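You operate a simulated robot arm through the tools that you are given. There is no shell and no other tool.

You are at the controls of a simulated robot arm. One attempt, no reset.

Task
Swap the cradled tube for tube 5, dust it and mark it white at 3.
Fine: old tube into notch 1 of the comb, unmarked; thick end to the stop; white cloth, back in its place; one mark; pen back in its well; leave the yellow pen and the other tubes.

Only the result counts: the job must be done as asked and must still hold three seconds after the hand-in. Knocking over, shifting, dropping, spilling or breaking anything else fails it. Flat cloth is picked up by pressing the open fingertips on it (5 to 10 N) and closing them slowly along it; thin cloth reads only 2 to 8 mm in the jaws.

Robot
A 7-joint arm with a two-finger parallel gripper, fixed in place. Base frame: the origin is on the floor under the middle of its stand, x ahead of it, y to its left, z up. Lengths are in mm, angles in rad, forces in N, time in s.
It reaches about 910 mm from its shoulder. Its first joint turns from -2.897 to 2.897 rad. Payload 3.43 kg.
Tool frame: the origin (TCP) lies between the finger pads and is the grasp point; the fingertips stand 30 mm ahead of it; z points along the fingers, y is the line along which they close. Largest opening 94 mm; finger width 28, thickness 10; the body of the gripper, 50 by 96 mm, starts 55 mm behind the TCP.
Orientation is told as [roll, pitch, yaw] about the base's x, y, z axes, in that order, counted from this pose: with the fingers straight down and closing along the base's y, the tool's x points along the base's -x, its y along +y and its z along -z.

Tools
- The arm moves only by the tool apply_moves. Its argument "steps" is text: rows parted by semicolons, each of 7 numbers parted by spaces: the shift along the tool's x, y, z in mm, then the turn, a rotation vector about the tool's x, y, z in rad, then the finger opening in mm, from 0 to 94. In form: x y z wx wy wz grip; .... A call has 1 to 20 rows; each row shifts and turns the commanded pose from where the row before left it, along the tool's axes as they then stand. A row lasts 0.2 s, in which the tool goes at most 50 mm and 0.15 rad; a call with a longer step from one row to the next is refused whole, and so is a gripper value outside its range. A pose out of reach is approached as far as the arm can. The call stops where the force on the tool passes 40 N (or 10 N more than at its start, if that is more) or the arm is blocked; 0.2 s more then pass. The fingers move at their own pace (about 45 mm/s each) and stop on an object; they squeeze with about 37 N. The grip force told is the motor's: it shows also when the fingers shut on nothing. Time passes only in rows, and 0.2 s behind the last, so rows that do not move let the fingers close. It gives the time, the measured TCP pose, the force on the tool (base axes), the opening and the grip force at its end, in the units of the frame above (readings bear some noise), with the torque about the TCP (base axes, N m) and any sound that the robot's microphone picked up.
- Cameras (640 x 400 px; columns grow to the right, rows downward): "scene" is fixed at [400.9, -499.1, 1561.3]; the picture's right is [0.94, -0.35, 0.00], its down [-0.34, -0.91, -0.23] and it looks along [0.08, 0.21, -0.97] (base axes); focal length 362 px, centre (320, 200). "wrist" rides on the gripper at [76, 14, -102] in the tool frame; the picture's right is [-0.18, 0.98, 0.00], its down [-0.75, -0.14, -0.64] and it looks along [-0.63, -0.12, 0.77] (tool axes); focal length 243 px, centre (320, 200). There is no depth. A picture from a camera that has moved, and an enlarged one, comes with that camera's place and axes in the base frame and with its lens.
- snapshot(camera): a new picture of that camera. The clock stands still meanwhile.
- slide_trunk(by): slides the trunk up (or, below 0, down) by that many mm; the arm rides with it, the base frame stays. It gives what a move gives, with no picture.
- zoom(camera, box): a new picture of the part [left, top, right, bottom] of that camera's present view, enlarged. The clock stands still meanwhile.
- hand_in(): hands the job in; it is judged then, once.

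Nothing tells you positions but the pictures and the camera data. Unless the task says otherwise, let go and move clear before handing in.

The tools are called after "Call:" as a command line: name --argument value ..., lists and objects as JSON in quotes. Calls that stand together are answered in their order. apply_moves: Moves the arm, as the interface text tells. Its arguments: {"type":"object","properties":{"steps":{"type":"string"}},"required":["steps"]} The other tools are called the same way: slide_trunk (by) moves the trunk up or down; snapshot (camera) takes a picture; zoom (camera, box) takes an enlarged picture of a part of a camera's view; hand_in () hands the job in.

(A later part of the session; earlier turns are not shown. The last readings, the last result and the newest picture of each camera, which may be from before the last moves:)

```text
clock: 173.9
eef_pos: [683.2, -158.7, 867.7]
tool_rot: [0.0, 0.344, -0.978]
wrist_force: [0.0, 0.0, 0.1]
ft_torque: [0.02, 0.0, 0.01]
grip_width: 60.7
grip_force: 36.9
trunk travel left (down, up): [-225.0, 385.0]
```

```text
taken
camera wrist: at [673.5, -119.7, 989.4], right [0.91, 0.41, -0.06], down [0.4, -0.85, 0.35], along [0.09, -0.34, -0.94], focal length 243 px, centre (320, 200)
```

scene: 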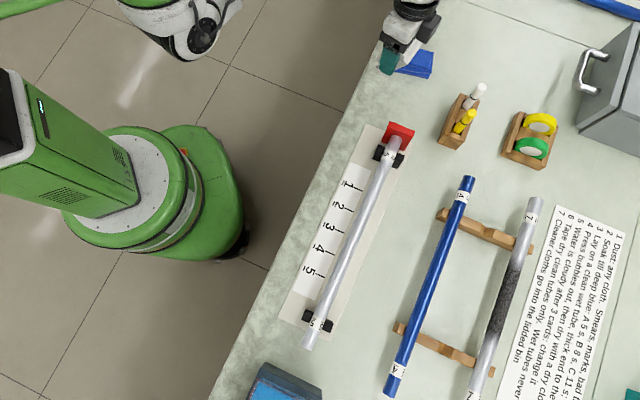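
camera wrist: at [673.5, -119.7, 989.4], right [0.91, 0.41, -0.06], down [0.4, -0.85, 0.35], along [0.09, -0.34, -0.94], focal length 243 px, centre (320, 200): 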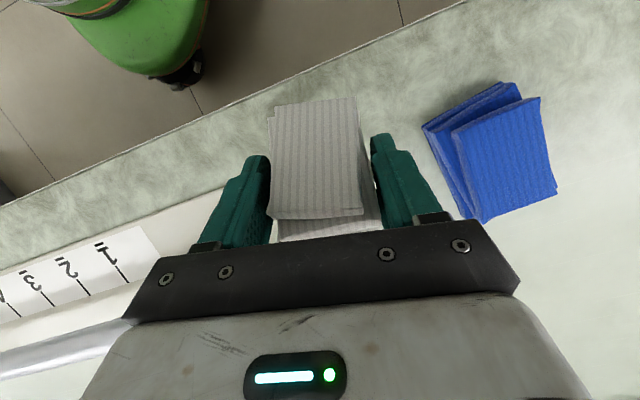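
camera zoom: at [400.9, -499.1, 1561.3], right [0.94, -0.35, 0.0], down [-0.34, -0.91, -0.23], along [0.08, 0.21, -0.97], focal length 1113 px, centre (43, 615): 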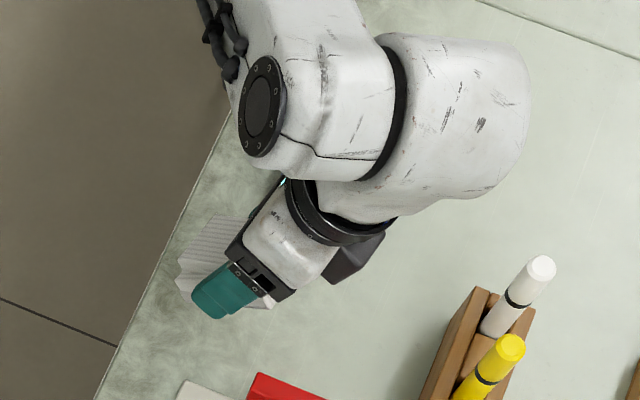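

Now slow steps to contact with the table.

Call:
apply_moves --steps "-0.7 0 1.9 0 0 0 20; -0.7 0 1.9 0 0 0 20; -0.5 0 1.4 0 0 0 20; -0.5 0 1.4 0 0 0 20; 0 0 0 0 0 0 20"

Call:
apply_moves --steps "-0.34 0 0.94 0 0 0 20; -0.34 0 0.94 0 0 0 20; -0.34 0 0.94 0 0 0 20; 0 0 0 0 0 0 20"

Call:
apply_moves --steps "-0.34 0 0.94 0 0 0 20; -0.34 0 0.94 0 0 0 20; -0.34 0 0.94 0 0 0 20; 0 0 0 0 0 0 20"

```text
clock: 175.1
eef_pos: [681.9, -160.1, 859.9]
tool_rot: [0.0, 0.345, -0.978]
wrist_force: [0.3, 0.6, -1.0]
ft_torque: [0.01, 0.01, -0.01]
grip_width: 60.9
grip_force: 37.0
trunk travel left (down, up): [-225.0, 385.0]
```

```text
clock: 176.1
eef_pos: [681.6, -158.5, 857.1]
tool_rot: [-0.002, 0.344, -0.978]
wrist_force: [-0.4, -0.2, 0.1]
ft_torque: [0.0, 0.0, -0.02]
grip_width: 60.7
grip_force: 37.6
trunk travel left (down, up): [-225.0, 385.0]
```

```text
clock: 177.1
eef_pos: [681.4, -159.2, 854.7]
tool_rot: [-0.004, 0.347, -0.977]
wrist_force: [-0.1, -1.0, 0.1]
ft_torque: [0.03, 0.01, 0.02]
grip_width: 60.8
grip_force: 36.9
trunk travel left (down, up): [-225.0, 385.0]
```

Call:
apply_moves --steps "-0.34 0 0.94 0 0 0 20; -0.34 0 0.94 0 0 0 20; -0.34 0 0.94 0 0 0 20; 0 0 0 0 0 0 20"

Call:
apply_moves --steps "-0.34 0 0.94 0 0 0 20; -0.34 0 0.94 0 0 0 20; -0.34 0 0.94 0 0 0 20; 0 0 0 0 0 0 20"

```text
clock: 178.1
eef_pos: [683.0, -160.3, 853.4]
tool_rot: [0.001, 0.344, -0.977]
wrist_force: [-0.2, -3.9, 23.6]
ft_torque: [0.35, 0.43, 0.07]
grip_width: 60.8
grip_force: 37.2
trunk travel left (down, up): [-225.0, 385.0]
```

```text
clock: 178.8
eef_pos: [684.6, -161.6, 850.4]
tool_rot: [0.001, 0.339, -0.977]
wrist_force: [-1.5, -2.7, 16.5]
ft_torque: [0.23, 0.4, 0.1]
grip_width: 60.8
grip_force: 37.0
trunk travel left (down, up): [-225.0, 385.0]
stopped in row 3: the force on the tool passed its limit at 41 N (the readings are from after the stop); the commanded pose is now the measured one
```

The cloth's lower edge is on the table. Easing up 1.5 mm, then opening to 72 mm (clear of the blue stack) so it lies down.

Call:
apply_moves --steps "0.5 0 -1.4 0 0 0 20; 0 0 0 0 0 0 20; 0 0 0 0 0 0 64; 0 0 0 0 0 0 68; 0 0 0 0 0 0 72; 0 0 0 0 0 0 74; 0 0 0 0 0 0 74; 0 0 0 0 0 0 74"

Call:
snapshot --camera "wrist"

Call:
zoom --camera "scene" --box '[350, 20, 470, 130]'

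```text
clock: 180.6
eef_pos: [684.3, -159.3, 850.9]
tool_rot: [0.001, 0.34, -0.974]
wrist_force: [0.0, -1.1, 0.4]
ft_torque: [-0.03, 0.03, 0.02]
grip_width: 74.0
grip_force: 0.0
trunk travel left (down, up): [-225.0, 385.0]
```

```text
taken
camera wrist: at [674.5, -120.6, 973.8], right [0.91, 0.41, -0.06], down [0.4, -0.84, 0.35], along [0.09, -0.35, -0.93], focal length 243 px, centre (320, 200)
```

wrist: 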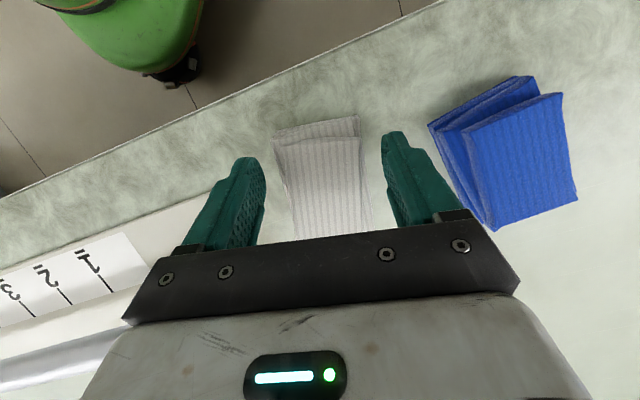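

```text
3.64 times, centred on (410, 75) of scene
camera zoom: at [400.9, -499.1, 1561.3], right [0.94, -0.35, 0.0], down [-0.34, -0.91, -0.23], along [0.08, 0.21, -0.97], focal length 1316 px, centre (-7, 654)
```

zoom: 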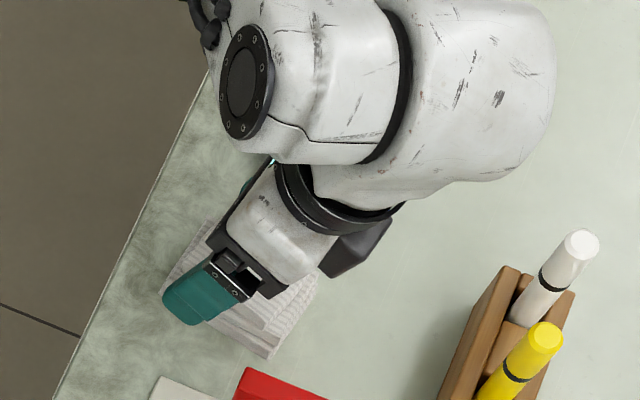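

The cloth has laid down flat at its place. I'll rise straight up, level out, and check its position.

Call:
apply_moves --steps "5 0 -14.1 0 0 0 74; 8.4 0 -23.5 0 0 0 74; 8.4 0 -23.5 0 0 0 74; 8.4 0 -23.5 0 0 0 74; 8.4 0 -23.5 0 0 0 74; 0 0 0 0 -0.115 0 74; 0 0 0 0 -0.115 0 74; 0 0 0 0 -0.115 0 94; 20 0 0 0 0 0 94; 0 0 0 0 0 0 94"

Call:
snapshot --camera "wrist"

Call:
snapshot --camera "scene"

Call:
zoom --camera "scene" --box '[340, 30, 440, 130]'

```text
clock: 182.8
eef_pos: [671.8, -144.7, 968.3]
tool_rot: [0.0, -0.005, -0.975]
wrist_force: [1.0, 0.1, -0.6]
ft_torque: [0.0, -0.04, 0.04]
grip_width: 93.9
grip_force: 0.0
trunk travel left (down, up): [-225.0, 385.0]
```

```text
taken
camera wrist: at [641.0, -72.1, 1070.2], right [0.92, 0.4, 0.0], down [0.3, -0.7, 0.65], along [0.26, -0.59, -0.76], focal length 243 px, centre (320, 200)
```

wrist: 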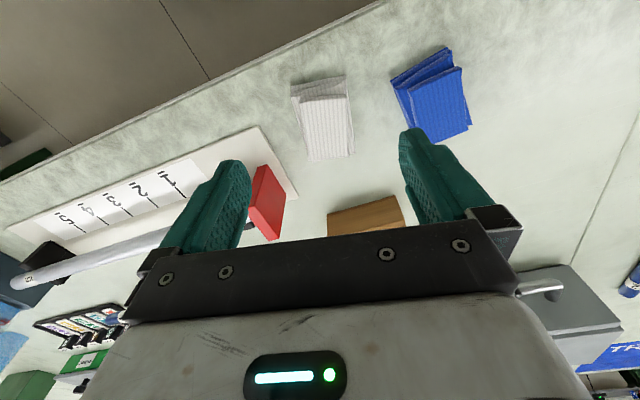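

```text
taken
```

scene: 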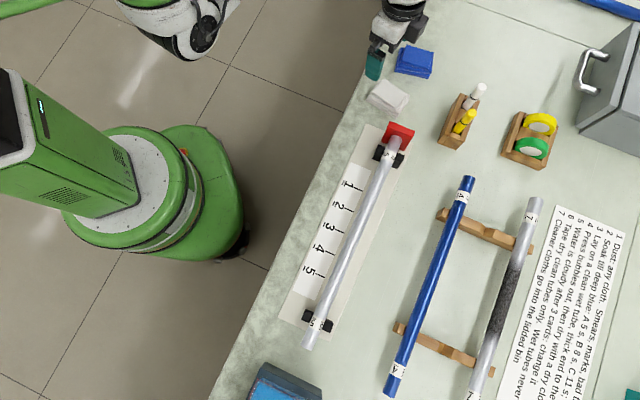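

```text
4.00 times, centred on (390, 80) of scene
camera zoom: at [400.9, -499.1, 1561.3], right [0.94, -0.35, 0.0], down [-0.34, -0.91, -0.23], along [0.08, 0.21, -0.97], focal length 1447 px, centre (40, 680)
```

zoom: 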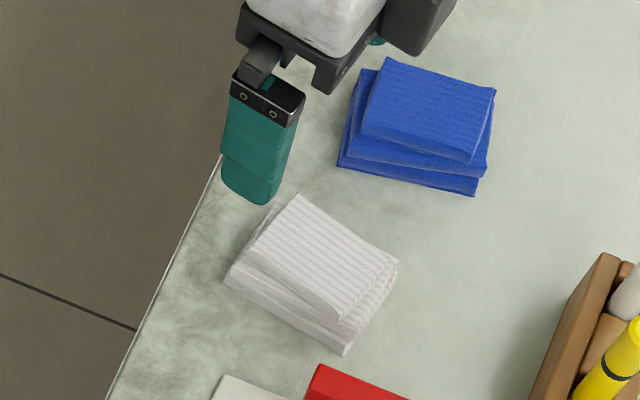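

The cloth lies within about 2–3 mm of where it started, in the same orientation. Next is the white pen, which I take to be at about (824,−261) with its top at z≈927. I'll go look from above it.

Call:
apply_moves --steps "0 0 -20 0 0 0 94; 0 0 -20 0 0 -0.095 94; 0 0 0 0 0 -0.095 94; -27.1 3.6 0 0 0 0 70; -27.1 3.6 0 0 0 0 60; -27.1 3.6 0 0 0 0 60; -27.1 3.6 0 0 0 0 60; -27.1 3.6 0 0 0 0 60; -27.1 3.6 0 0 0 0 60; -27.1 3.6 0 0 0 0 60; 0 0 0 0 0 0 60"

Call:
snapshot --camera "wrist"

Call:
zoom --camera "wrist" --box '[200, 20, 440, 240]'

Call:
snapshot --camera "scene"

```text
clock: 185.2
eef_pos: [824.3, -261.0, 1007.3]
tool_rot: [0.001, -0.003, -0.786]
wrist_force: [0.0, 0.2, 0.3]
ft_torque: [-0.04, 0.04, -0.02]
grip_width: 59.9
grip_force: 0.1
trunk travel left (down, up): [-225.0, 385.0]
```

```text
taken
camera wrist: at [780.3, -196.1, 1110.1], right [0.83, 0.56, 0.0], down [0.43, -0.63, 0.65], along [0.37, -0.53, -0.76], focal length 243 px, centre (320, 200)
```

wrist: 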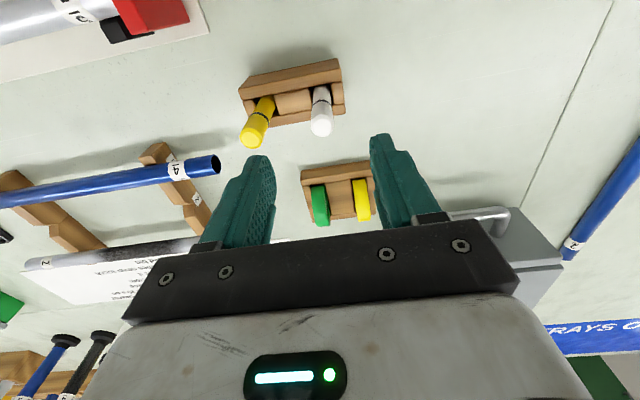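

```text
1.82 times, centred on (320, 130) of wrist
camera zoom: at [780.3, -196.1, 1110.1], right [0.83, 0.56, 0.0], down [0.43, -0.63, 0.65], along [0.37, -0.53, -0.76], focal length 441 px, centre (320, 327)
```

zoom: 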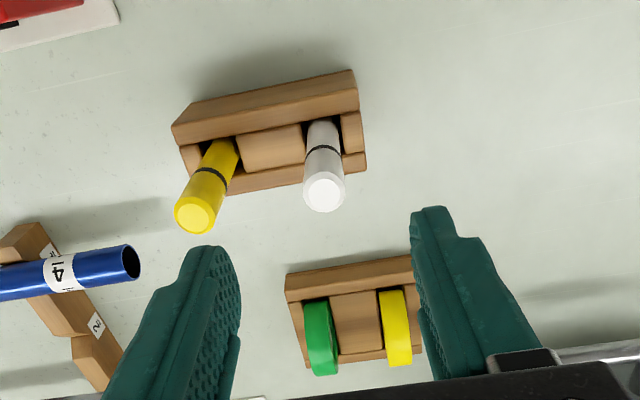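

```text
taken
```

scene: 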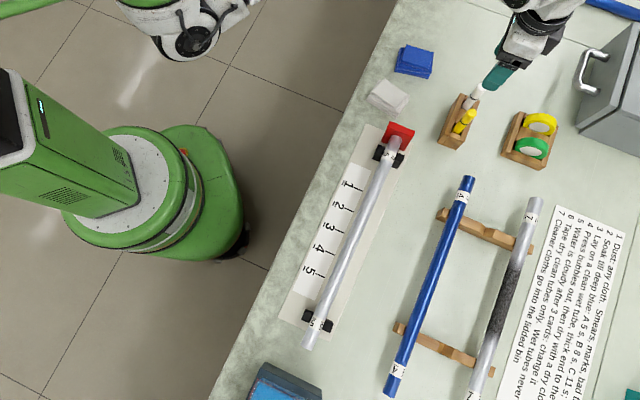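

The white pen's top is directly under the hand at z≈928, and the yellow pen is 61 mm away, clear of the fingers. Descending to grip it well above the block.

Call:
apply_moves --steps "0 0 20 0 0 0 54; 0 0 25 0 0 0 54; 0 0 20 0 0 0 54; 0 0 0 0 0 0 54"

Call:
zoom --camera "wrist" --box '[200, 20, 440, 240]'

```text
clock: 186.2
eef_pos: [824.9, -260.0, 941.5]
tool_rot: [0.0, -0.004, -0.785]
wrist_force: [-0.7, 0.6, -0.2]
ft_torque: [0.0, 0.0, -0.04]
grip_width: 53.9
grip_force: 0.0
trunk travel left (down, up): [-225.0, 385.0]
```

```text
1.82 times, centred on (320, 130) of wrist
camera zoom: at [780.2, -195.8, 1045.0], right [0.82, 0.57, 0.0], down [0.43, -0.63, 0.64], along [0.37, -0.53, -0.76], focal length 441 px, centre (320, 327)
```

zoom: 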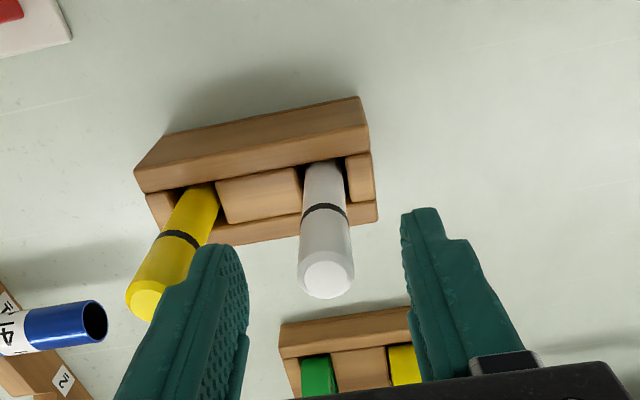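

Adjusting 2 mm along the tube direction and descending to grip height.

Call:
apply_moves --steps "0 2 15 0 0 0 54; 0 0 15 0 0 0 54; 0 0 12 0 0 0 54; 0 0 5 0 0 0 54; 0 0 0 0 0 0 54"

Call:
zoom --camera "wrist" --box '[200, 60, 440, 240]'

```text
clock: 187.4
eef_pos: [828.0, -259.4, 895.8]
tool_rot: [0.0, -0.003, -0.786]
wrist_force: [0.2, 0.3, -0.8]
ft_torque: [0.03, 0.05, 0.01]
grip_width: 54.2
grip_force: 0.0
trunk travel left (down, up): [-225.0, 385.0]
```

```text
2.22 times, centred on (320, 150) of wrist
camera zoom: at [782.1, -193.9, 998.1], right [0.82, 0.57, 0.0], down [0.43, -0.63, 0.65], along [0.37, -0.53, -0.76], focal length 539 px, centre (320, 311)
```

zoom: 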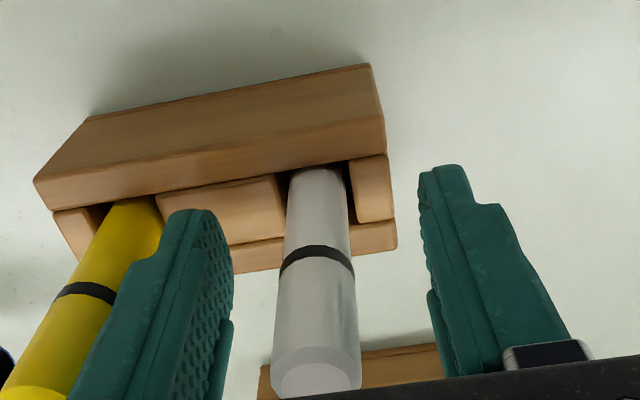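

Pen centred between the pads. Closing on it.

Call:
apply_moves --steps "0 0 0 0 0 0 44; 0 0 0 0 0 0 34; 0 0 0 0 0 0 26; 0 0 0 0 0 0 18; 0 0 0 0 0 0 8; 0 0 0 0 0 0 5; 0 0 0 0 0 0 5"

Call:
zoom --camera "wrist" --box '[200, 60, 440, 240]'

```text
clock: 189.0
eef_pos: [826.8, -259.3, 895.6]
tool_rot: [0.0, -0.003, -0.786]
wrist_force: [-1.4, -0.1, 0.8]
ft_torque: [0.0, 0.0, -0.01]
grip_width: 16.4
grip_force: 36.8
trunk travel left (down, up): [-225.0, 385.0]
```

```text
2.22 times, centred on (320, 150) of wrist
camera zoom: at [782.1, -193.9, 998.3], right [0.82, 0.57, 0.0], down [0.43, -0.63, 0.65], along [0.37, -0.53, -0.76], focal length 539 px, centre (320, 311)
```

zoom: 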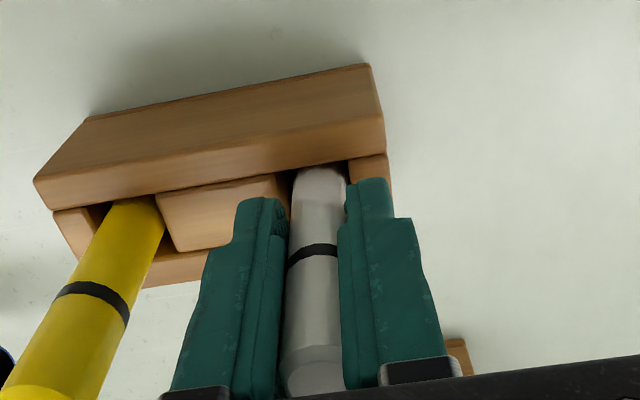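

Gripped at 16.4 mm. Pulling the pen straight up out of its well.

Call:
apply_moves --steps "0 0 -5 0 0 0 5; 0 0 -10 0 0 0 5; 0 0 -15 0 0 0 5; 0 0 -20 0 0 0 5; 0 0 -20 0 0 0 5; 0 0 -20 0 0 0 5; 0 0 0 0 0 0 5"

Call:
snapshot --camera "wrist"

Call:
zoom --camera "scene" --box '[430, 50, 570, 170]'

```text
clock: 190.6
eef_pos: [824.9, -258.4, 985.1]
tool_rot: [0.001, -0.003, -0.785]
wrist_force: [0.0, -0.3, 0.1]
ft_torque: [0.0, 0.0, -0.01]
grip_width: 16.4
grip_force: 37.4
trunk travel left (down, up): [-225.0, 385.0]
```

```text
taken
camera wrist: at [780.9, -192.9, 1086.6], right [0.83, 0.56, 0.0], down [0.43, -0.63, 0.65], along [0.36, -0.53, -0.76], focal length 243 px, centre (320, 200)
```

wrist: 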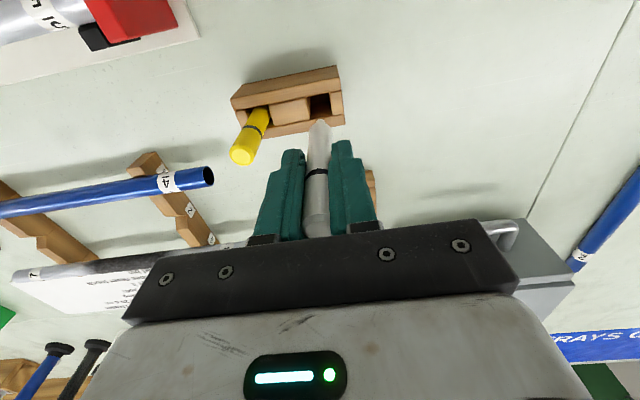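

```text
3.33 times, centred on (500, 110) of scene
camera zoom: at [400.9, -499.1, 1561.3], right [0.94, -0.35, 0.0], down [-0.34, -0.91, -0.23], along [0.08, 0.21, -0.97], focal length 1206 px, centre (-280, 500)
```

zoom: 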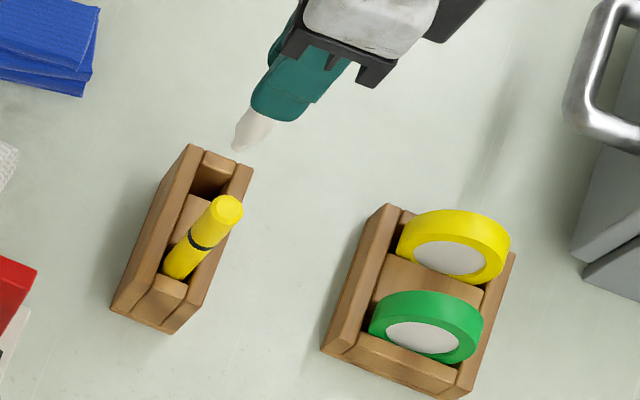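

The pen is out, and it has an exposed pointed nib at the bottom. I'll measure where the nib tip sits relative to the hand.

Call:
zoom --camera "wrist" --box '[270, 90, 370, 190]'

Call:
zoom --camera "scene" --box '[470, 60, 520, 110]'

```text
4.00 times, centred on (320, 140) of wrist
camera zoom: at [780.9, -192.9, 1086.6], right [0.83, 0.56, 0.0], down [0.43, -0.63, 0.65], along [0.36, -0.53, -0.76], focal length 970 px, centre (320, 440)
```

zoom: 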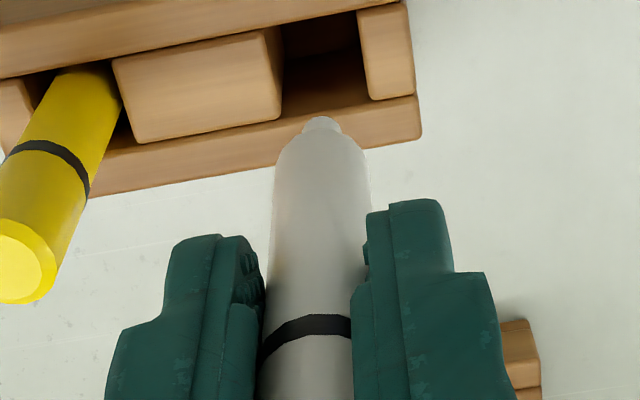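

```text
8.00 times, centred on (495, 85) of scene
camera zoom: at [400.9, -499.1, 1561.3], right [0.94, -0.35, 0.0], down [-0.34, -0.91, -0.23], along [0.08, 0.21, -0.97], focal length 2894 px, centre (-1080, 1120)
```

zoom: 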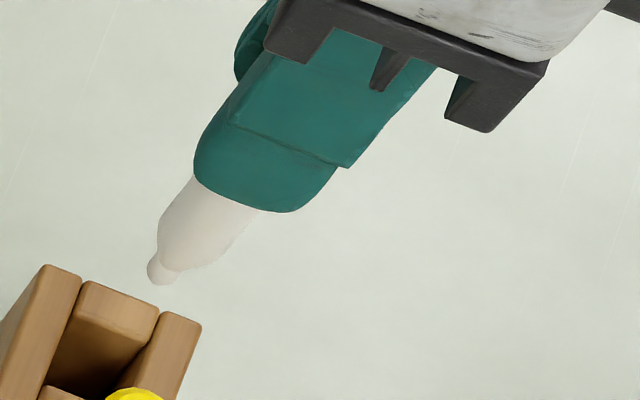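

The nib is about 91 mm below the TCP, on the tool axis. I'll move away from the yellow pen first (inward), then over to mark 3 on the tube.

Call:
apply_moves --steps "20 0 0 0 0 0 5; 30 0 -5 0 0 0 5; 30 0 -10 0 0 0 5; 1.5 -20 -10 0 0 0 5; 2.2 -28 0 0 0 0 5; 2.2 -30 0 0 0 0 5; 2.2 -30 0 0 0 0 5; 2.2 -30 0 0 0 0 5; 2.2 -30 0 0 0 0 5; 2.2 -30 0 0 0 0 5; 2.2 -30 0 0 0 0 5; 2.2 -30 0 0 0 0 5; 2.2 -30 0 0 0 0 5; 2.2 -30 0 0 0 0 5; 2.2 -28 0 0 0 0 5; 1.5 -20 0 0 0 0 5; 0.7 -10 0 0 0 0 5; 0 0 0 0 0 0 5"

Call:
snapshot --camera "wrist"

Call:
snapshot --camera "scene"

```text
clock: 194.4
eef_pos: [484.5, -446.6, 1009.1]
tool_rot: [0.0, -0.001, -0.784]
wrist_force: [0.2, -0.9, 0.1]
ft_torque: [-0.02, -0.02, 0.02]
grip_width: 16.2
grip_force: 37.1
trunk travel left (down, up): [-225.0, 385.0]
```

```text
taken
camera wrist: at [439.5, -382.4, 1112.2], right [0.82, 0.57, 0.0], down [0.43, -0.63, 0.65], along [0.37, -0.53, -0.76], focal length 243 px, centre (320, 200)
```

wrist: 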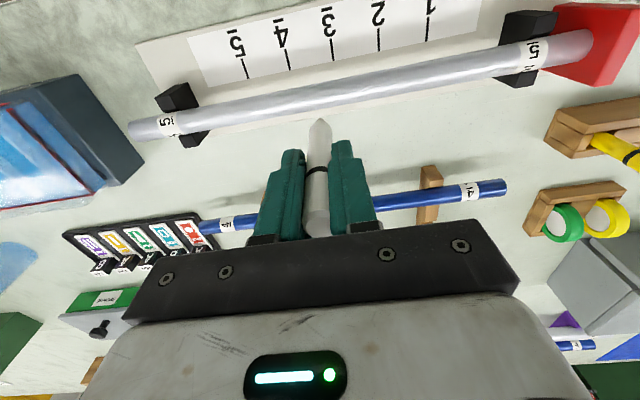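

```text
taken
```

scene: 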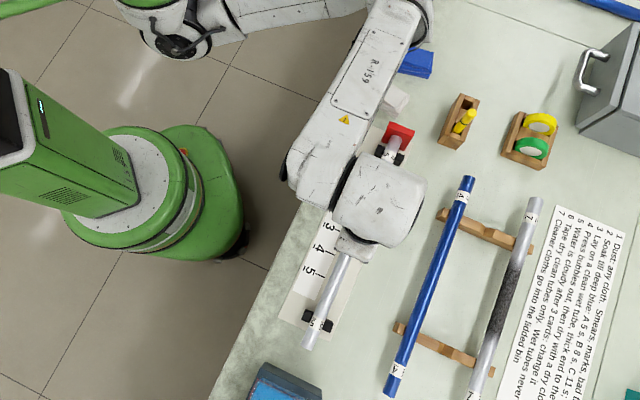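

I need to move 19 mm further toward the stop to reach mark 3. Then I'll verify the alignment with the tick.

Call:
apply_moves --steps "-0.8 10 0 0 0 0 5; -0.8 9.4 10 0 0 0 5; 0 0 15 0 0 0 5; 0 0 0 0 0 0 5; 0 0 0 0 0 0 5"

Call:
zoom --camera "wrist" --box '[230, 0, 410, 150]'

Call:
zoom --camera "scene" --box '[290, 180, 390, 270]'

```text
clock: 195.6
eef_pos: [498.3, -435.1, 983.1]
tool_rot: [0.001, -0.004, -0.787]
wrist_force: [-0.7, -0.2, 0.5]
ft_torque: [-0.02, -0.03, -0.01]
grip_width: 16.7
grip_force: 36.9
trunk travel left (down, up): [-225.0, 385.0]
```

```text
2.67 times, centred on (320, 75) of wrist
camera zoom: at [453.3, -370.4, 1086.5], right [0.82, 0.57, 0.0], down [0.43, -0.63, 0.65], along [0.37, -0.53, -0.76], focal length 647 px, centre (320, 533)
```

zoom: 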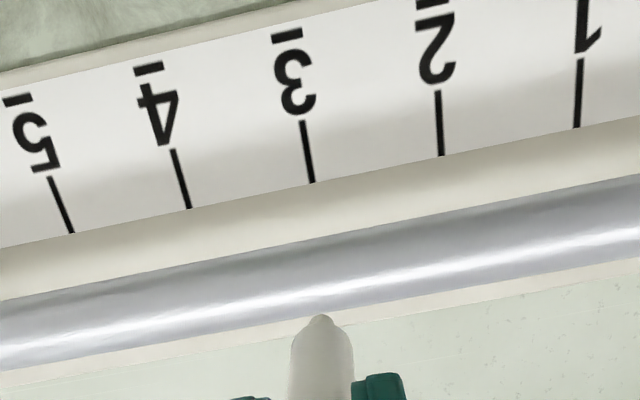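

```text
4.44 times, centred on (340, 225) of scene
camera zoom: at [400.9, -499.1, 1561.3], right [0.94, -0.35, 0.0], down [-0.34, -0.91, -0.23], along [0.08, 0.21, -0.97], focal length 1608 px, centre (231, 89)
```

zoom: 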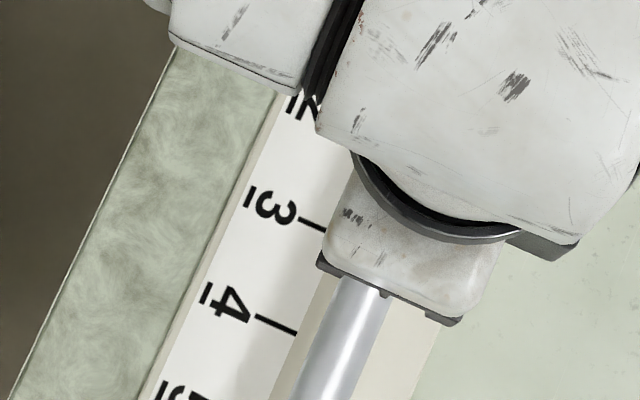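

The nib is over s≈44–45, aligned with tick 3 (s≈44.5). Descending to just above the tube.

Call:
apply_moves --steps "0 0 8 0 0 0 5; 0 0 6 0 0 0 5; 0 0 4 0 0 0 5; 0 0 0 0 0 0 5"

Call:
zoom --camera "wrist" --box '[230, 0, 410, 150]'

```text
clock: 196.6
eef_pos: [498.5, -434.4, 966.5]
tool_rot: [-0.001, -0.004, -0.784]
wrist_force: [-0.7, 0.2, -0.5]
ft_torque: [0.0, 0.0, -0.02]
grip_width: 16.3
grip_force: 37.1
trunk travel left (down, up): [-225.0, 385.0]
```

```text
2.67 times, centred on (320, 75) of wrist
camera zoom: at [454.1, -370.1, 1068.3], right [0.82, 0.57, 0.0], down [0.43, -0.63, 0.65], along [0.37, -0.53, -0.76], focal length 647 px, centre (320, 533)
```

zoom: 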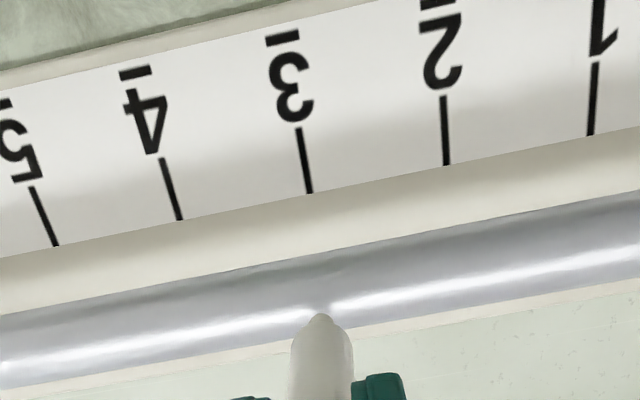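

Nib centred over the tube. Descending in small steps to a single light touch.

Call:
apply_moves --steps "0 0 1 0 0 0 5; 0 0 1 0 0 0 5; 0 0 1 0 0 0 5; 0 0 0 0 0 0 5"

Call:
apply_moves --steps "0 0 0.7 0 0 0 5; 0 0 0.7 0 0 0 5; 0 0 0.7 0 0 0 5; 0 0 0 0 0 0 5"

```text
clock: 197.6
eef_pos: [498.6, -434.3, 962.4]
tool_rot: [0.001, -0.003, -0.786]
wrist_force: [-1.1, -0.1, 0.5]
ft_torque: [0.01, 0.01, -0.01]
grip_width: 16.5
grip_force: 36.8
trunk travel left (down, up): [-225.0, 385.0]
```

```text
clock: 198.6
eef_pos: [498.6, -435.7, 961.2]
tool_rot: [0.001, -0.006, -0.784]
wrist_force: [1.2, -0.5, 4.6]
ft_torque: [0.07, -0.15, 0.01]
grip_width: 16.3
grip_force: 37.4
trunk travel left (down, up): [-225.0, 385.0]
```

Contact at 4.6 N. Looking before lifting.

Call:
zoom --camera "wrist" --box '[270, 60, 370, 150]'

```text
4.44 times, centred on (320, 105) of wrist
camera zoom: at [453.6, -371.3, 1063.8], right [0.82, 0.57, 0.0], down [0.43, -0.63, 0.65], along [0.37, -0.53, -0.76], focal length 1078 px, centre (320, 622)
```

zoom: 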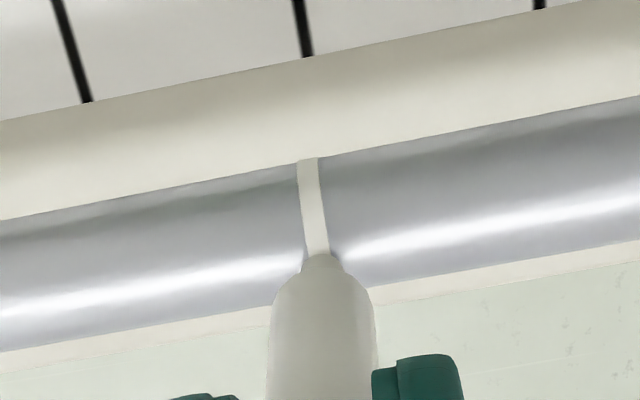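

A white band appeared on the tube in line with tick 3. I'll lift straight off.

Call:
apply_moves --steps "0 0 -6 0 0 0 5; 0 0 -15 0 0 0 5; 0 0 -20 0 0 0 5; 0 0 -5 0 0 0 5; 0 0 0 0 0 0 5"

Call:
zoom --camera "wrist" --box '[230, 0, 410, 150]'

Call:
snapshot --camera "wrist"

```text
clock: 199.8
eef_pos: [497.7, -434.9, 1005.8]
tool_rot: [0.001, -0.004, -0.786]
wrist_force: [-0.1, 0.2, 0.0]
ft_torque: [-0.01, 0.02, -0.02]
grip_width: 16.2
grip_force: 36.7
trunk travel left (down, up): [-225.0, 385.0]
```

```text
2.67 times, centred on (320, 75) of wrist
camera zoom: at [454.0, -370.9, 1108.5], right [0.83, 0.56, 0.0], down [0.43, -0.63, 0.65], along [0.37, -0.53, -0.76], focal length 647 px, centre (320, 533)
```

zoom: 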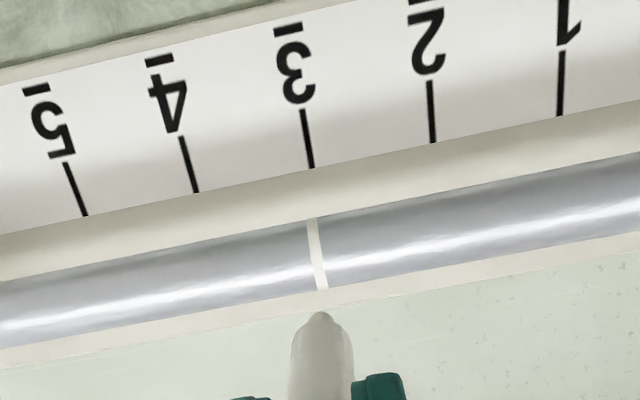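

```text
taken
camera wrist: at [454.0, -370.9, 1108.5], right [0.83, 0.56, 0.0], down [0.43, -0.63, 0.65], along [0.37, -0.53, -0.76], focal length 243 px, centre (320, 200)
```

wrist: 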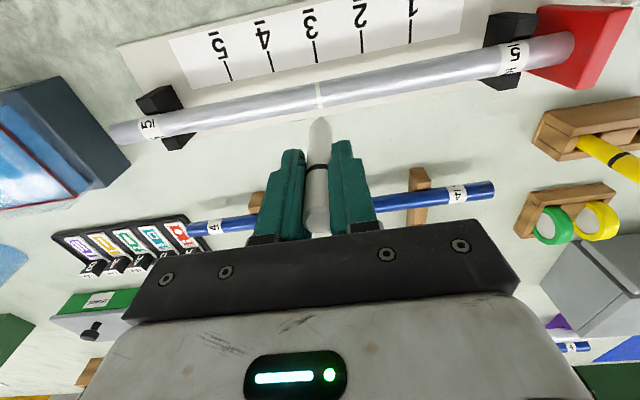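

A single clean white ring sits at 3. Now I'll take the pen back, approaching its well from the inner side and keeping away from the yellow pen.

Call:
apply_moves --steps "-1 12 0 0 0 0 5; -1.8 22 0 0 0 0 5; -2.4 30 0 0 0 0 5; -2.4 30 0 0 0 0 5; -2.4 30 0 0 0 0 5; -2.4 30 0 0 0 0 5; -2.4 30 0 0 0 0 5; -2.4 30 0 0 0 0 5; -2.4 30 0 0 0 0 5; -2.4 30 0 0 0 0 5; -2.4 30 0 0 0 0 5; -2.2 27 0 0 0 0 5; -1.5 18 0 0 0 0 5; -0.6 7.5 0 0 0 0 5; -20 0 6 0 0 0 5; -20 0 7 0 0 0 5; -20 0 7 0 0 0 5; 0 0 0 0 0 0 5"

Call:
snapshot --camera "wrist"

Call:
zoom --camera "wrist" --box '[220, 30, 420, 190]'

```text
clock: 203.6
eef_pos: [813.7, -242.9, 988.3]
tool_rot: [-0.001, -0.003, -0.784]
wrist_force: [-0.5, -0.1, 0.6]
ft_torque: [-0.03, 0.03, -0.02]
grip_width: 16.3
grip_force: 37.1
trunk travel left (down, up): [-225.0, 385.0]
```

```text
taken
camera wrist: at [769.0, -179.0, 1090.3], right [0.83, 0.56, 0.0], down [0.43, -0.63, 0.65], along [0.37, -0.53, -0.76], focal length 243 px, centre (320, 200)
```

wrist: 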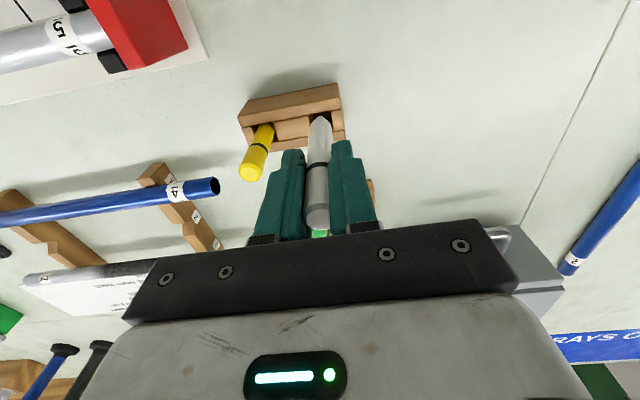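

```text
2.50 times, centred on (320, 110) of wrist
camera zoom: at [769.0, -179.0, 1090.3], right [0.83, 0.56, 0.0], down [0.43, -0.63, 0.65], along [0.37, -0.53, -0.76], focal length 606 px, centre (320, 425)
```

zoom: 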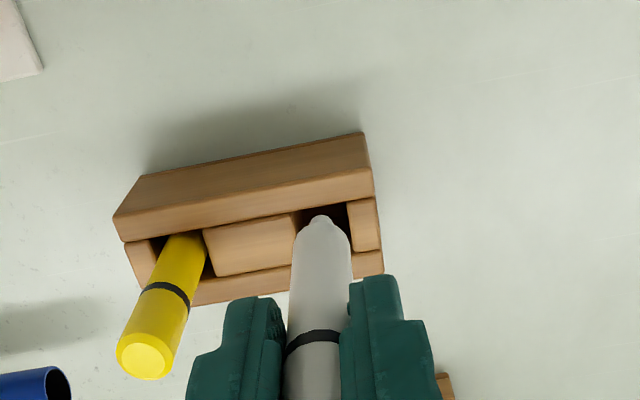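

Need about 20 mm further outward and 2.6 mm back along a. Moving and comparing with the view taken right after extraction.

Call:
apply_moves --steps "-10 -1.3 1.5 0 0 0 5; -10.3 -1.3 1.5 0 0 0 5; 0 0 0 0 0 0 5; 0 0 0 0 0 0 5"

Call:
zoom --camera "wrist" --box '[270, 90, 370, 190]'

Call:
zoom --camera "scene" --box '[470, 60, 520, 110]'

```text
clock: 204.6
eef_pos: [825.5, -260.9, 984.3]
tool_rot: [0.0, -0.004, -0.787]
wrist_force: [-0.7, -0.1, -0.4]
ft_torque: [-0.01, 0.0, 0.04]
grip_width: 15.7
grip_force: 36.4
trunk travel left (down, up): [-225.0, 385.0]
```

```text
4.00 times, centred on (320, 140) of wrist
camera zoom: at [781.5, -197.1, 1087.0], right [0.83, 0.56, 0.0], down [0.43, -0.63, 0.65], along [0.37, -0.53, -0.76], focal length 970 px, centre (320, 440)
```

zoom: 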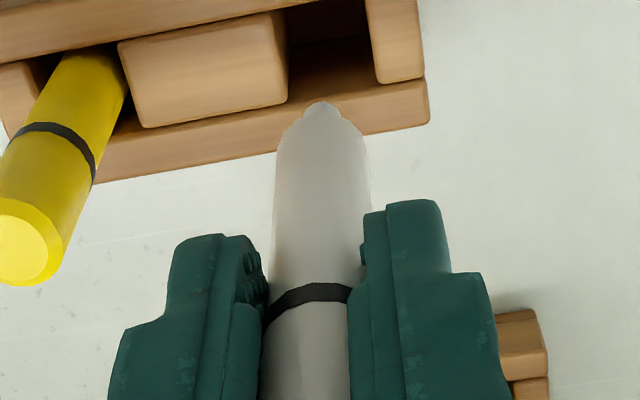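

```text
8.00 times, centred on (495, 85) of scene
camera zoom: at [400.9, -499.1, 1561.3], right [0.94, -0.35, 0.0], down [-0.34, -0.91, -0.23], along [0.08, 0.21, -0.97], focal length 2894 px, centre (-1080, 1120)
```

zoom: 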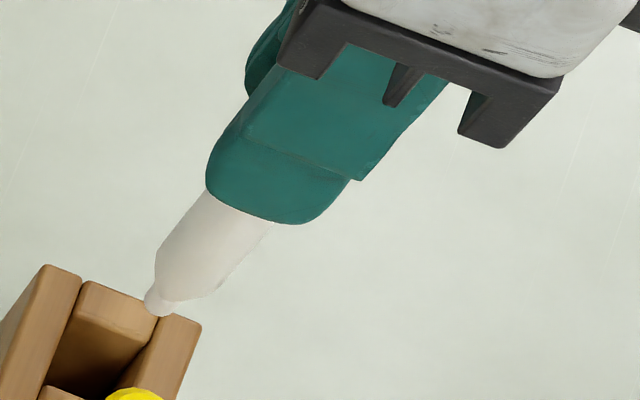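

The view shows the hand about 3 mm too far out and 2 mm short along a compared with extraction. The pen has also slid about 7 mm lower in the grip. Correcting the position and re-checking.

Call:
apply_moves --steps "2.9 2.3 0 0 0 0 3; 0 0 0 0 0 0 3; 0 0 0 0 0 0 3"

Call:
zoom --camera "wrist" --box '[270, 90, 370, 190]'

```text
clock: 205.4
eef_pos: [825.9, -257.9, 984.4]
tool_rot: [0.0, -0.003, -0.785]
wrist_force: [0.0, 0.0, -0.4]
ft_torque: [0.01, 0.03, 0.05]
grip_width: 16.4
grip_force: 37.5
trunk travel left (down, up): [-225.0, 385.0]
```

```text
4.00 times, centred on (320, 140) of wrist
camera zoom: at [781.0, -193.3, 1086.9], right [0.83, 0.56, 0.0], down [0.43, -0.63, 0.65], along [0.37, -0.53, -0.76], focal length 970 px, centre (320, 440)
```

zoom: 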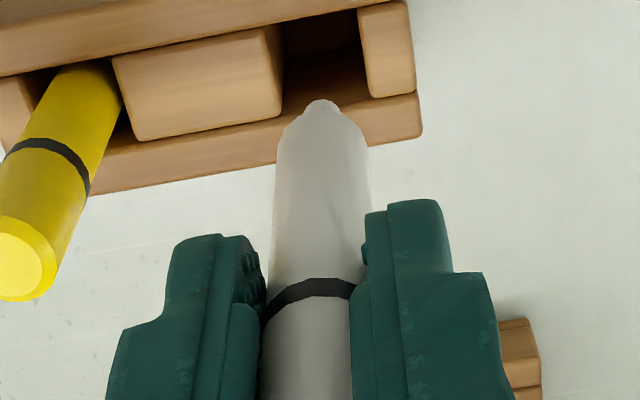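

The position matches the extraction view now. Lowering the nib to the well mouth.

Call:
apply_moves --steps "0 0 12 0 0 0 3; 0 0 12 0 0 0 3; 0 0 8 0 0 0 3; 0 0 0 0 0 0 3"

Call:
zoom --camera "wrist" --box '[270, 80, 370, 200]'

Call:
zoom --camera "scene" --box '[450, 70, 510, 130]'

```text
clock: 206.4
eef_pos: [824.8, -258.1, 952.5]
tool_rot: [0.0, -0.004, -0.785]
wrist_force: [-0.5, 0.5, 0.0]
ft_torque: [-0.05, 0.03, 0.01]
grip_width: 16.0
grip_force: 37.4
trunk travel left (down, up): [-225.0, 385.0]
```

```text
3.33 times, centred on (320, 140) of wrist
camera zoom: at [779.4, -192.9, 1055.6], right [0.82, 0.57, 0.0], down [0.43, -0.63, 0.64], along [0.37, -0.53, -0.76], focal length 809 px, centre (320, 400)
```

zoom: 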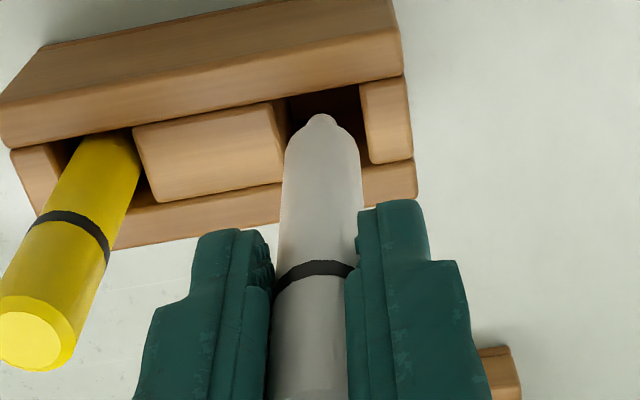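

```text
6.67 times, centred on (480, 100) of scene
camera zoom: at [400.9, -499.1, 1561.3], right [0.94, -0.35, 0.0], down [-0.34, -0.91, -0.23], along [0.08, 0.21, -0.97], focal length 2412 px, centre (-747, 867)
```

zoom: 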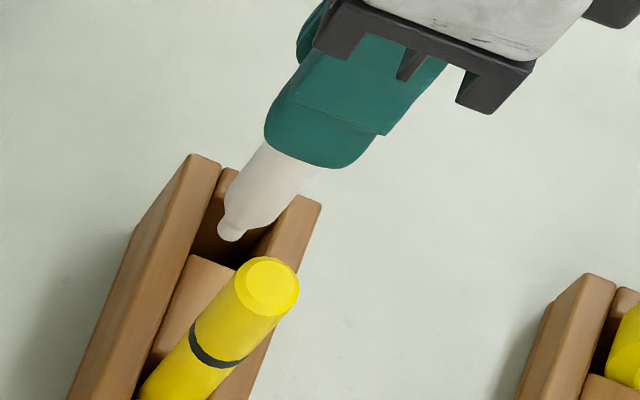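

The nib is centred over the well. Continuing down gently.

Call:
apply_moves --steps "0 0 5 0 0 0 3; 0 0 7 0 0 0 3; 0 0 7 0 0 0 3; 0 0 0 0 0 0 3"

Call:
apply_moves --steps "0 0 7 0 0 0 3; 0 0 7 0 0 0 3; 0 0 5 0 0 0 3; 0 0 0 0 0 0 3"

```text
clock: 207.4
eef_pos: [825.3, -257.8, 933.2]
tool_rot: [0.0, -0.004, -0.785]
wrist_force: [-0.6, 0.1, -0.8]
ft_torque: [0.0, 0.0, 0.02]
grip_width: 15.9
grip_force: 37.5
trunk travel left (down, up): [-225.0, 385.0]
```

```text
clock: 208.4
eef_pos: [825.5, -258.2, 913.6]
tool_rot: [0.0, -0.004, -0.786]
wrist_force: [-0.4, 0.4, -0.4]
ft_torque: [-0.03, 0.02, -0.04]
grip_width: 16.0
grip_force: 36.9
trunk travel left (down, up): [-225.0, 385.0]
```

Call:
apply_moves --steps "0 0 2 0 0 0 3; 0 0 2 0 0 0 3; 0 0 1.5 0 0 0 3; 0 0 0 0 0 0 3"

Call:
apply_moves --steps "0 0 1.5 0 0 0 3; 0 0 1.5 0 0 0 3; 0 0 1 0 0 0 3; 0 0 0 0 0 0 3"

```text
clock: 209.4
eef_pos: [826.0, -258.2, 910.7]
tool_rot: [0.001, -0.009, -0.783]
wrist_force: [-0.3, 5.5, 26.8]
ft_torque: [0.72, -0.26, 0.05]
grip_width: 16.0
grip_force: 37.1
trunk travel left (down, up): [-225.0, 385.0]
```

```text
clock: 210.4
eef_pos: [827.0, -258.8, 906.0]
tool_rot: [0.001, -0.007, -0.784]
wrist_force: [6.3, 3.9, 32.5]
ft_torque: [0.3, -0.77, 0.03]
grip_width: 16.3
grip_force: 36.8
trunk travel left (down, up): [-225.0, 385.0]
```

The nib reached the well bottom. I'll ease up slightly and open.

Call:
apply_moves --steps "0 0 -1.5 0 0 0 3; 0 0 0 0 0 0 3; 0 0 0 0 0 0 20; 0 0 0 0 0 0 26; 0 0 0 0 0 0 36; 0 0 0 0 0 0 46; 0 0 0 0 0 0 50; 0 0 0 0 0 0 50"

Call:
zoom --camera "wrist" --box '[200, 60, 440, 240]'

Call:
zoom --camera "scene" --box '[440, 60, 520, 150]'

```text
clock: 212.2
eef_pos: [825.1, -258.7, 906.1]
tool_rot: [-0.002, -0.003, -0.785]
wrist_force: [0.3, -0.5, 0.0]
ft_torque: [-0.01, -0.03, 0.0]
grip_width: 50.1
grip_force: 0.0
trunk travel left (down, up): [-225.0, 385.0]
```

```text
2.22 times, centred on (320, 150) of wrist
camera zoom: at [780.8, -193.9, 1008.7], right [0.82, 0.57, 0.0], down [0.43, -0.63, 0.65], along [0.37, -0.53, -0.76], focal length 539 px, centre (320, 311)
```

zoom: 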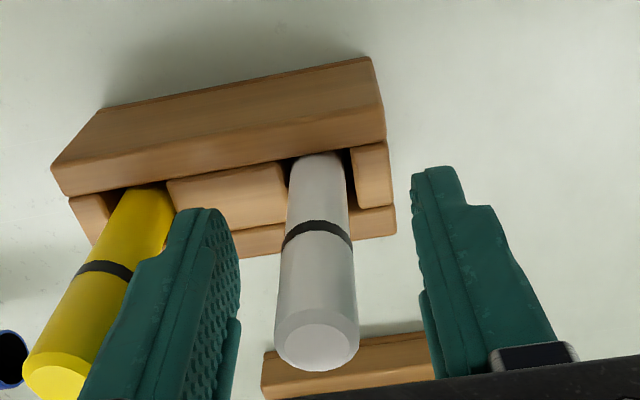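

```text
4.44 times, centred on (480, 105) of scene
camera zoom: at [400.9, -499.1, 1561.3], right [0.94, -0.35, 0.0], down [-0.34, -0.91, -0.23], along [0.08, 0.21, -0.97], focal length 1608 px, centre (-391, 622)
```

zoom: 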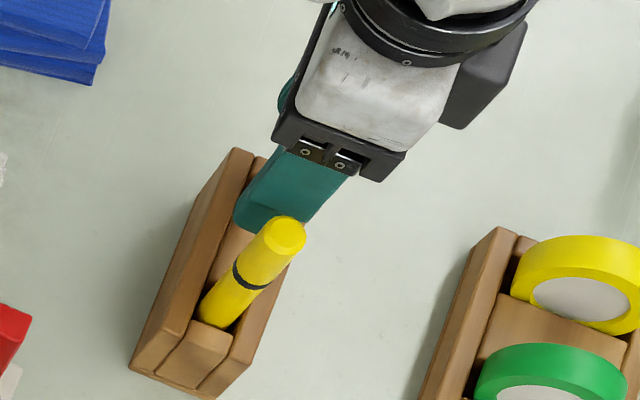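

The pen stands in its well, released. Rising straight up and clear.

Call:
apply_moves --steps "0 0 -10 0 0 0 50; 0 0 -20 0 0 0 50; 0 0 -25 0 0 0 50; 0 0 -25 0 0 0 50; 15 0 0 0 0 0 50; 25 0 0 0 0 0 50; 30 0 -10 0 0 0 50; 30 0 -10 0 0 0 50; 0 0 0 0 0 0 50"

Call:
snapshot --camera "scene"

Call:
zoom --camera "scene" --box '[430, 60, 570, 170]'

Call:
zoom --camera "scene" --box '[290, 110, 430, 360]'

Call:
snapshot --camera "wrist"

```text
clock: 214.2
eef_pos: [756.4, -186.6, 1007.5]
tool_rot: [0.0, -0.004, -0.786]
wrist_force: [0.3, 0.5, -0.4]
ft_torque: [0.03, 0.0, -0.01]
grip_width: 50.2
grip_force: 0.0
trunk travel left (down, up): [-225.0, 385.0]
```

```text
taken
```

scene: 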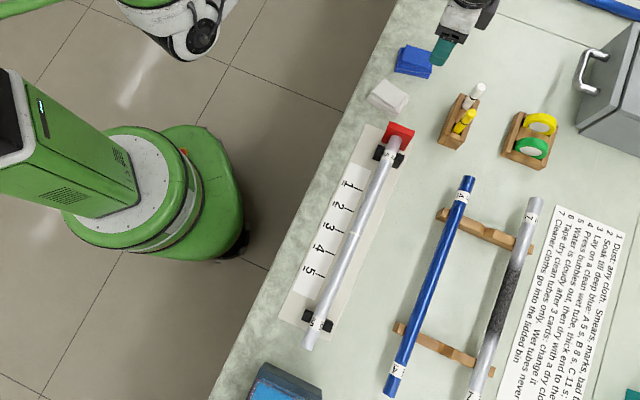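

```text
3.64 times, centred on (500, 115) of scene
camera zoom: at [400.9, -499.1, 1561.3], right [0.94, -0.35, 0.0], down [-0.34, -0.91, -0.23], along [0.08, 0.21, -0.97], focal length 1316 px, centre (-334, 509)
```

zoom: 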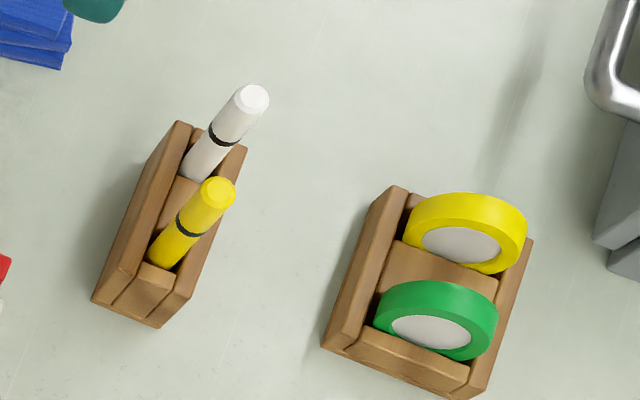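

```text
1.60 times, centred on (360, 235) of scene
camera zoom: at [400.9, -499.1, 1561.3], right [0.94, -0.35, 0.0], down [-0.34, -0.91, -0.23], along [0.08, 0.21, -0.97], focal length 579 px, centre (256, 144)
```

zoom: 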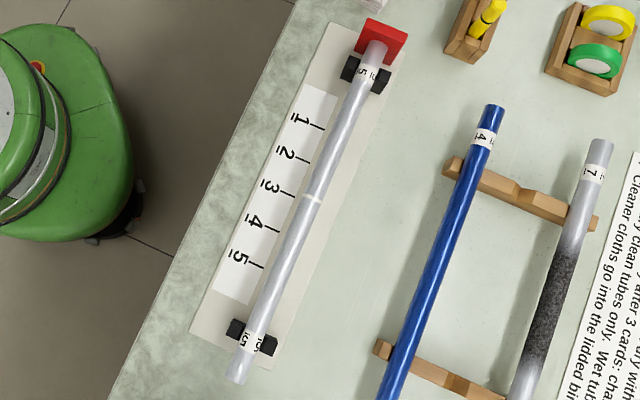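

```text
taken
camera wrist: at [711.1, -122.0, 1109.7], right [0.82, 0.57, 0.0], down [0.43, -0.63, 0.64], along [0.37, -0.53, -0.76], focal length 243 px, centre (320, 200)
```

wrist: 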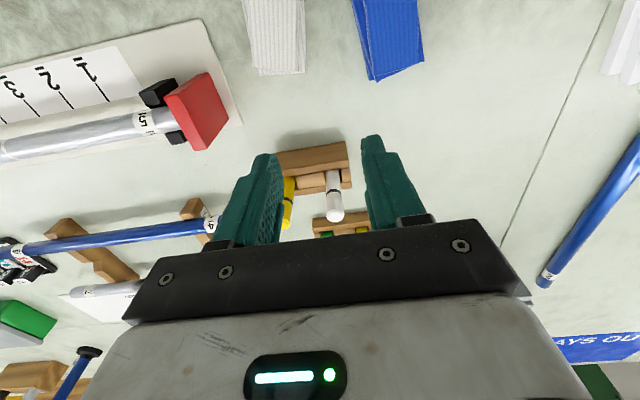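

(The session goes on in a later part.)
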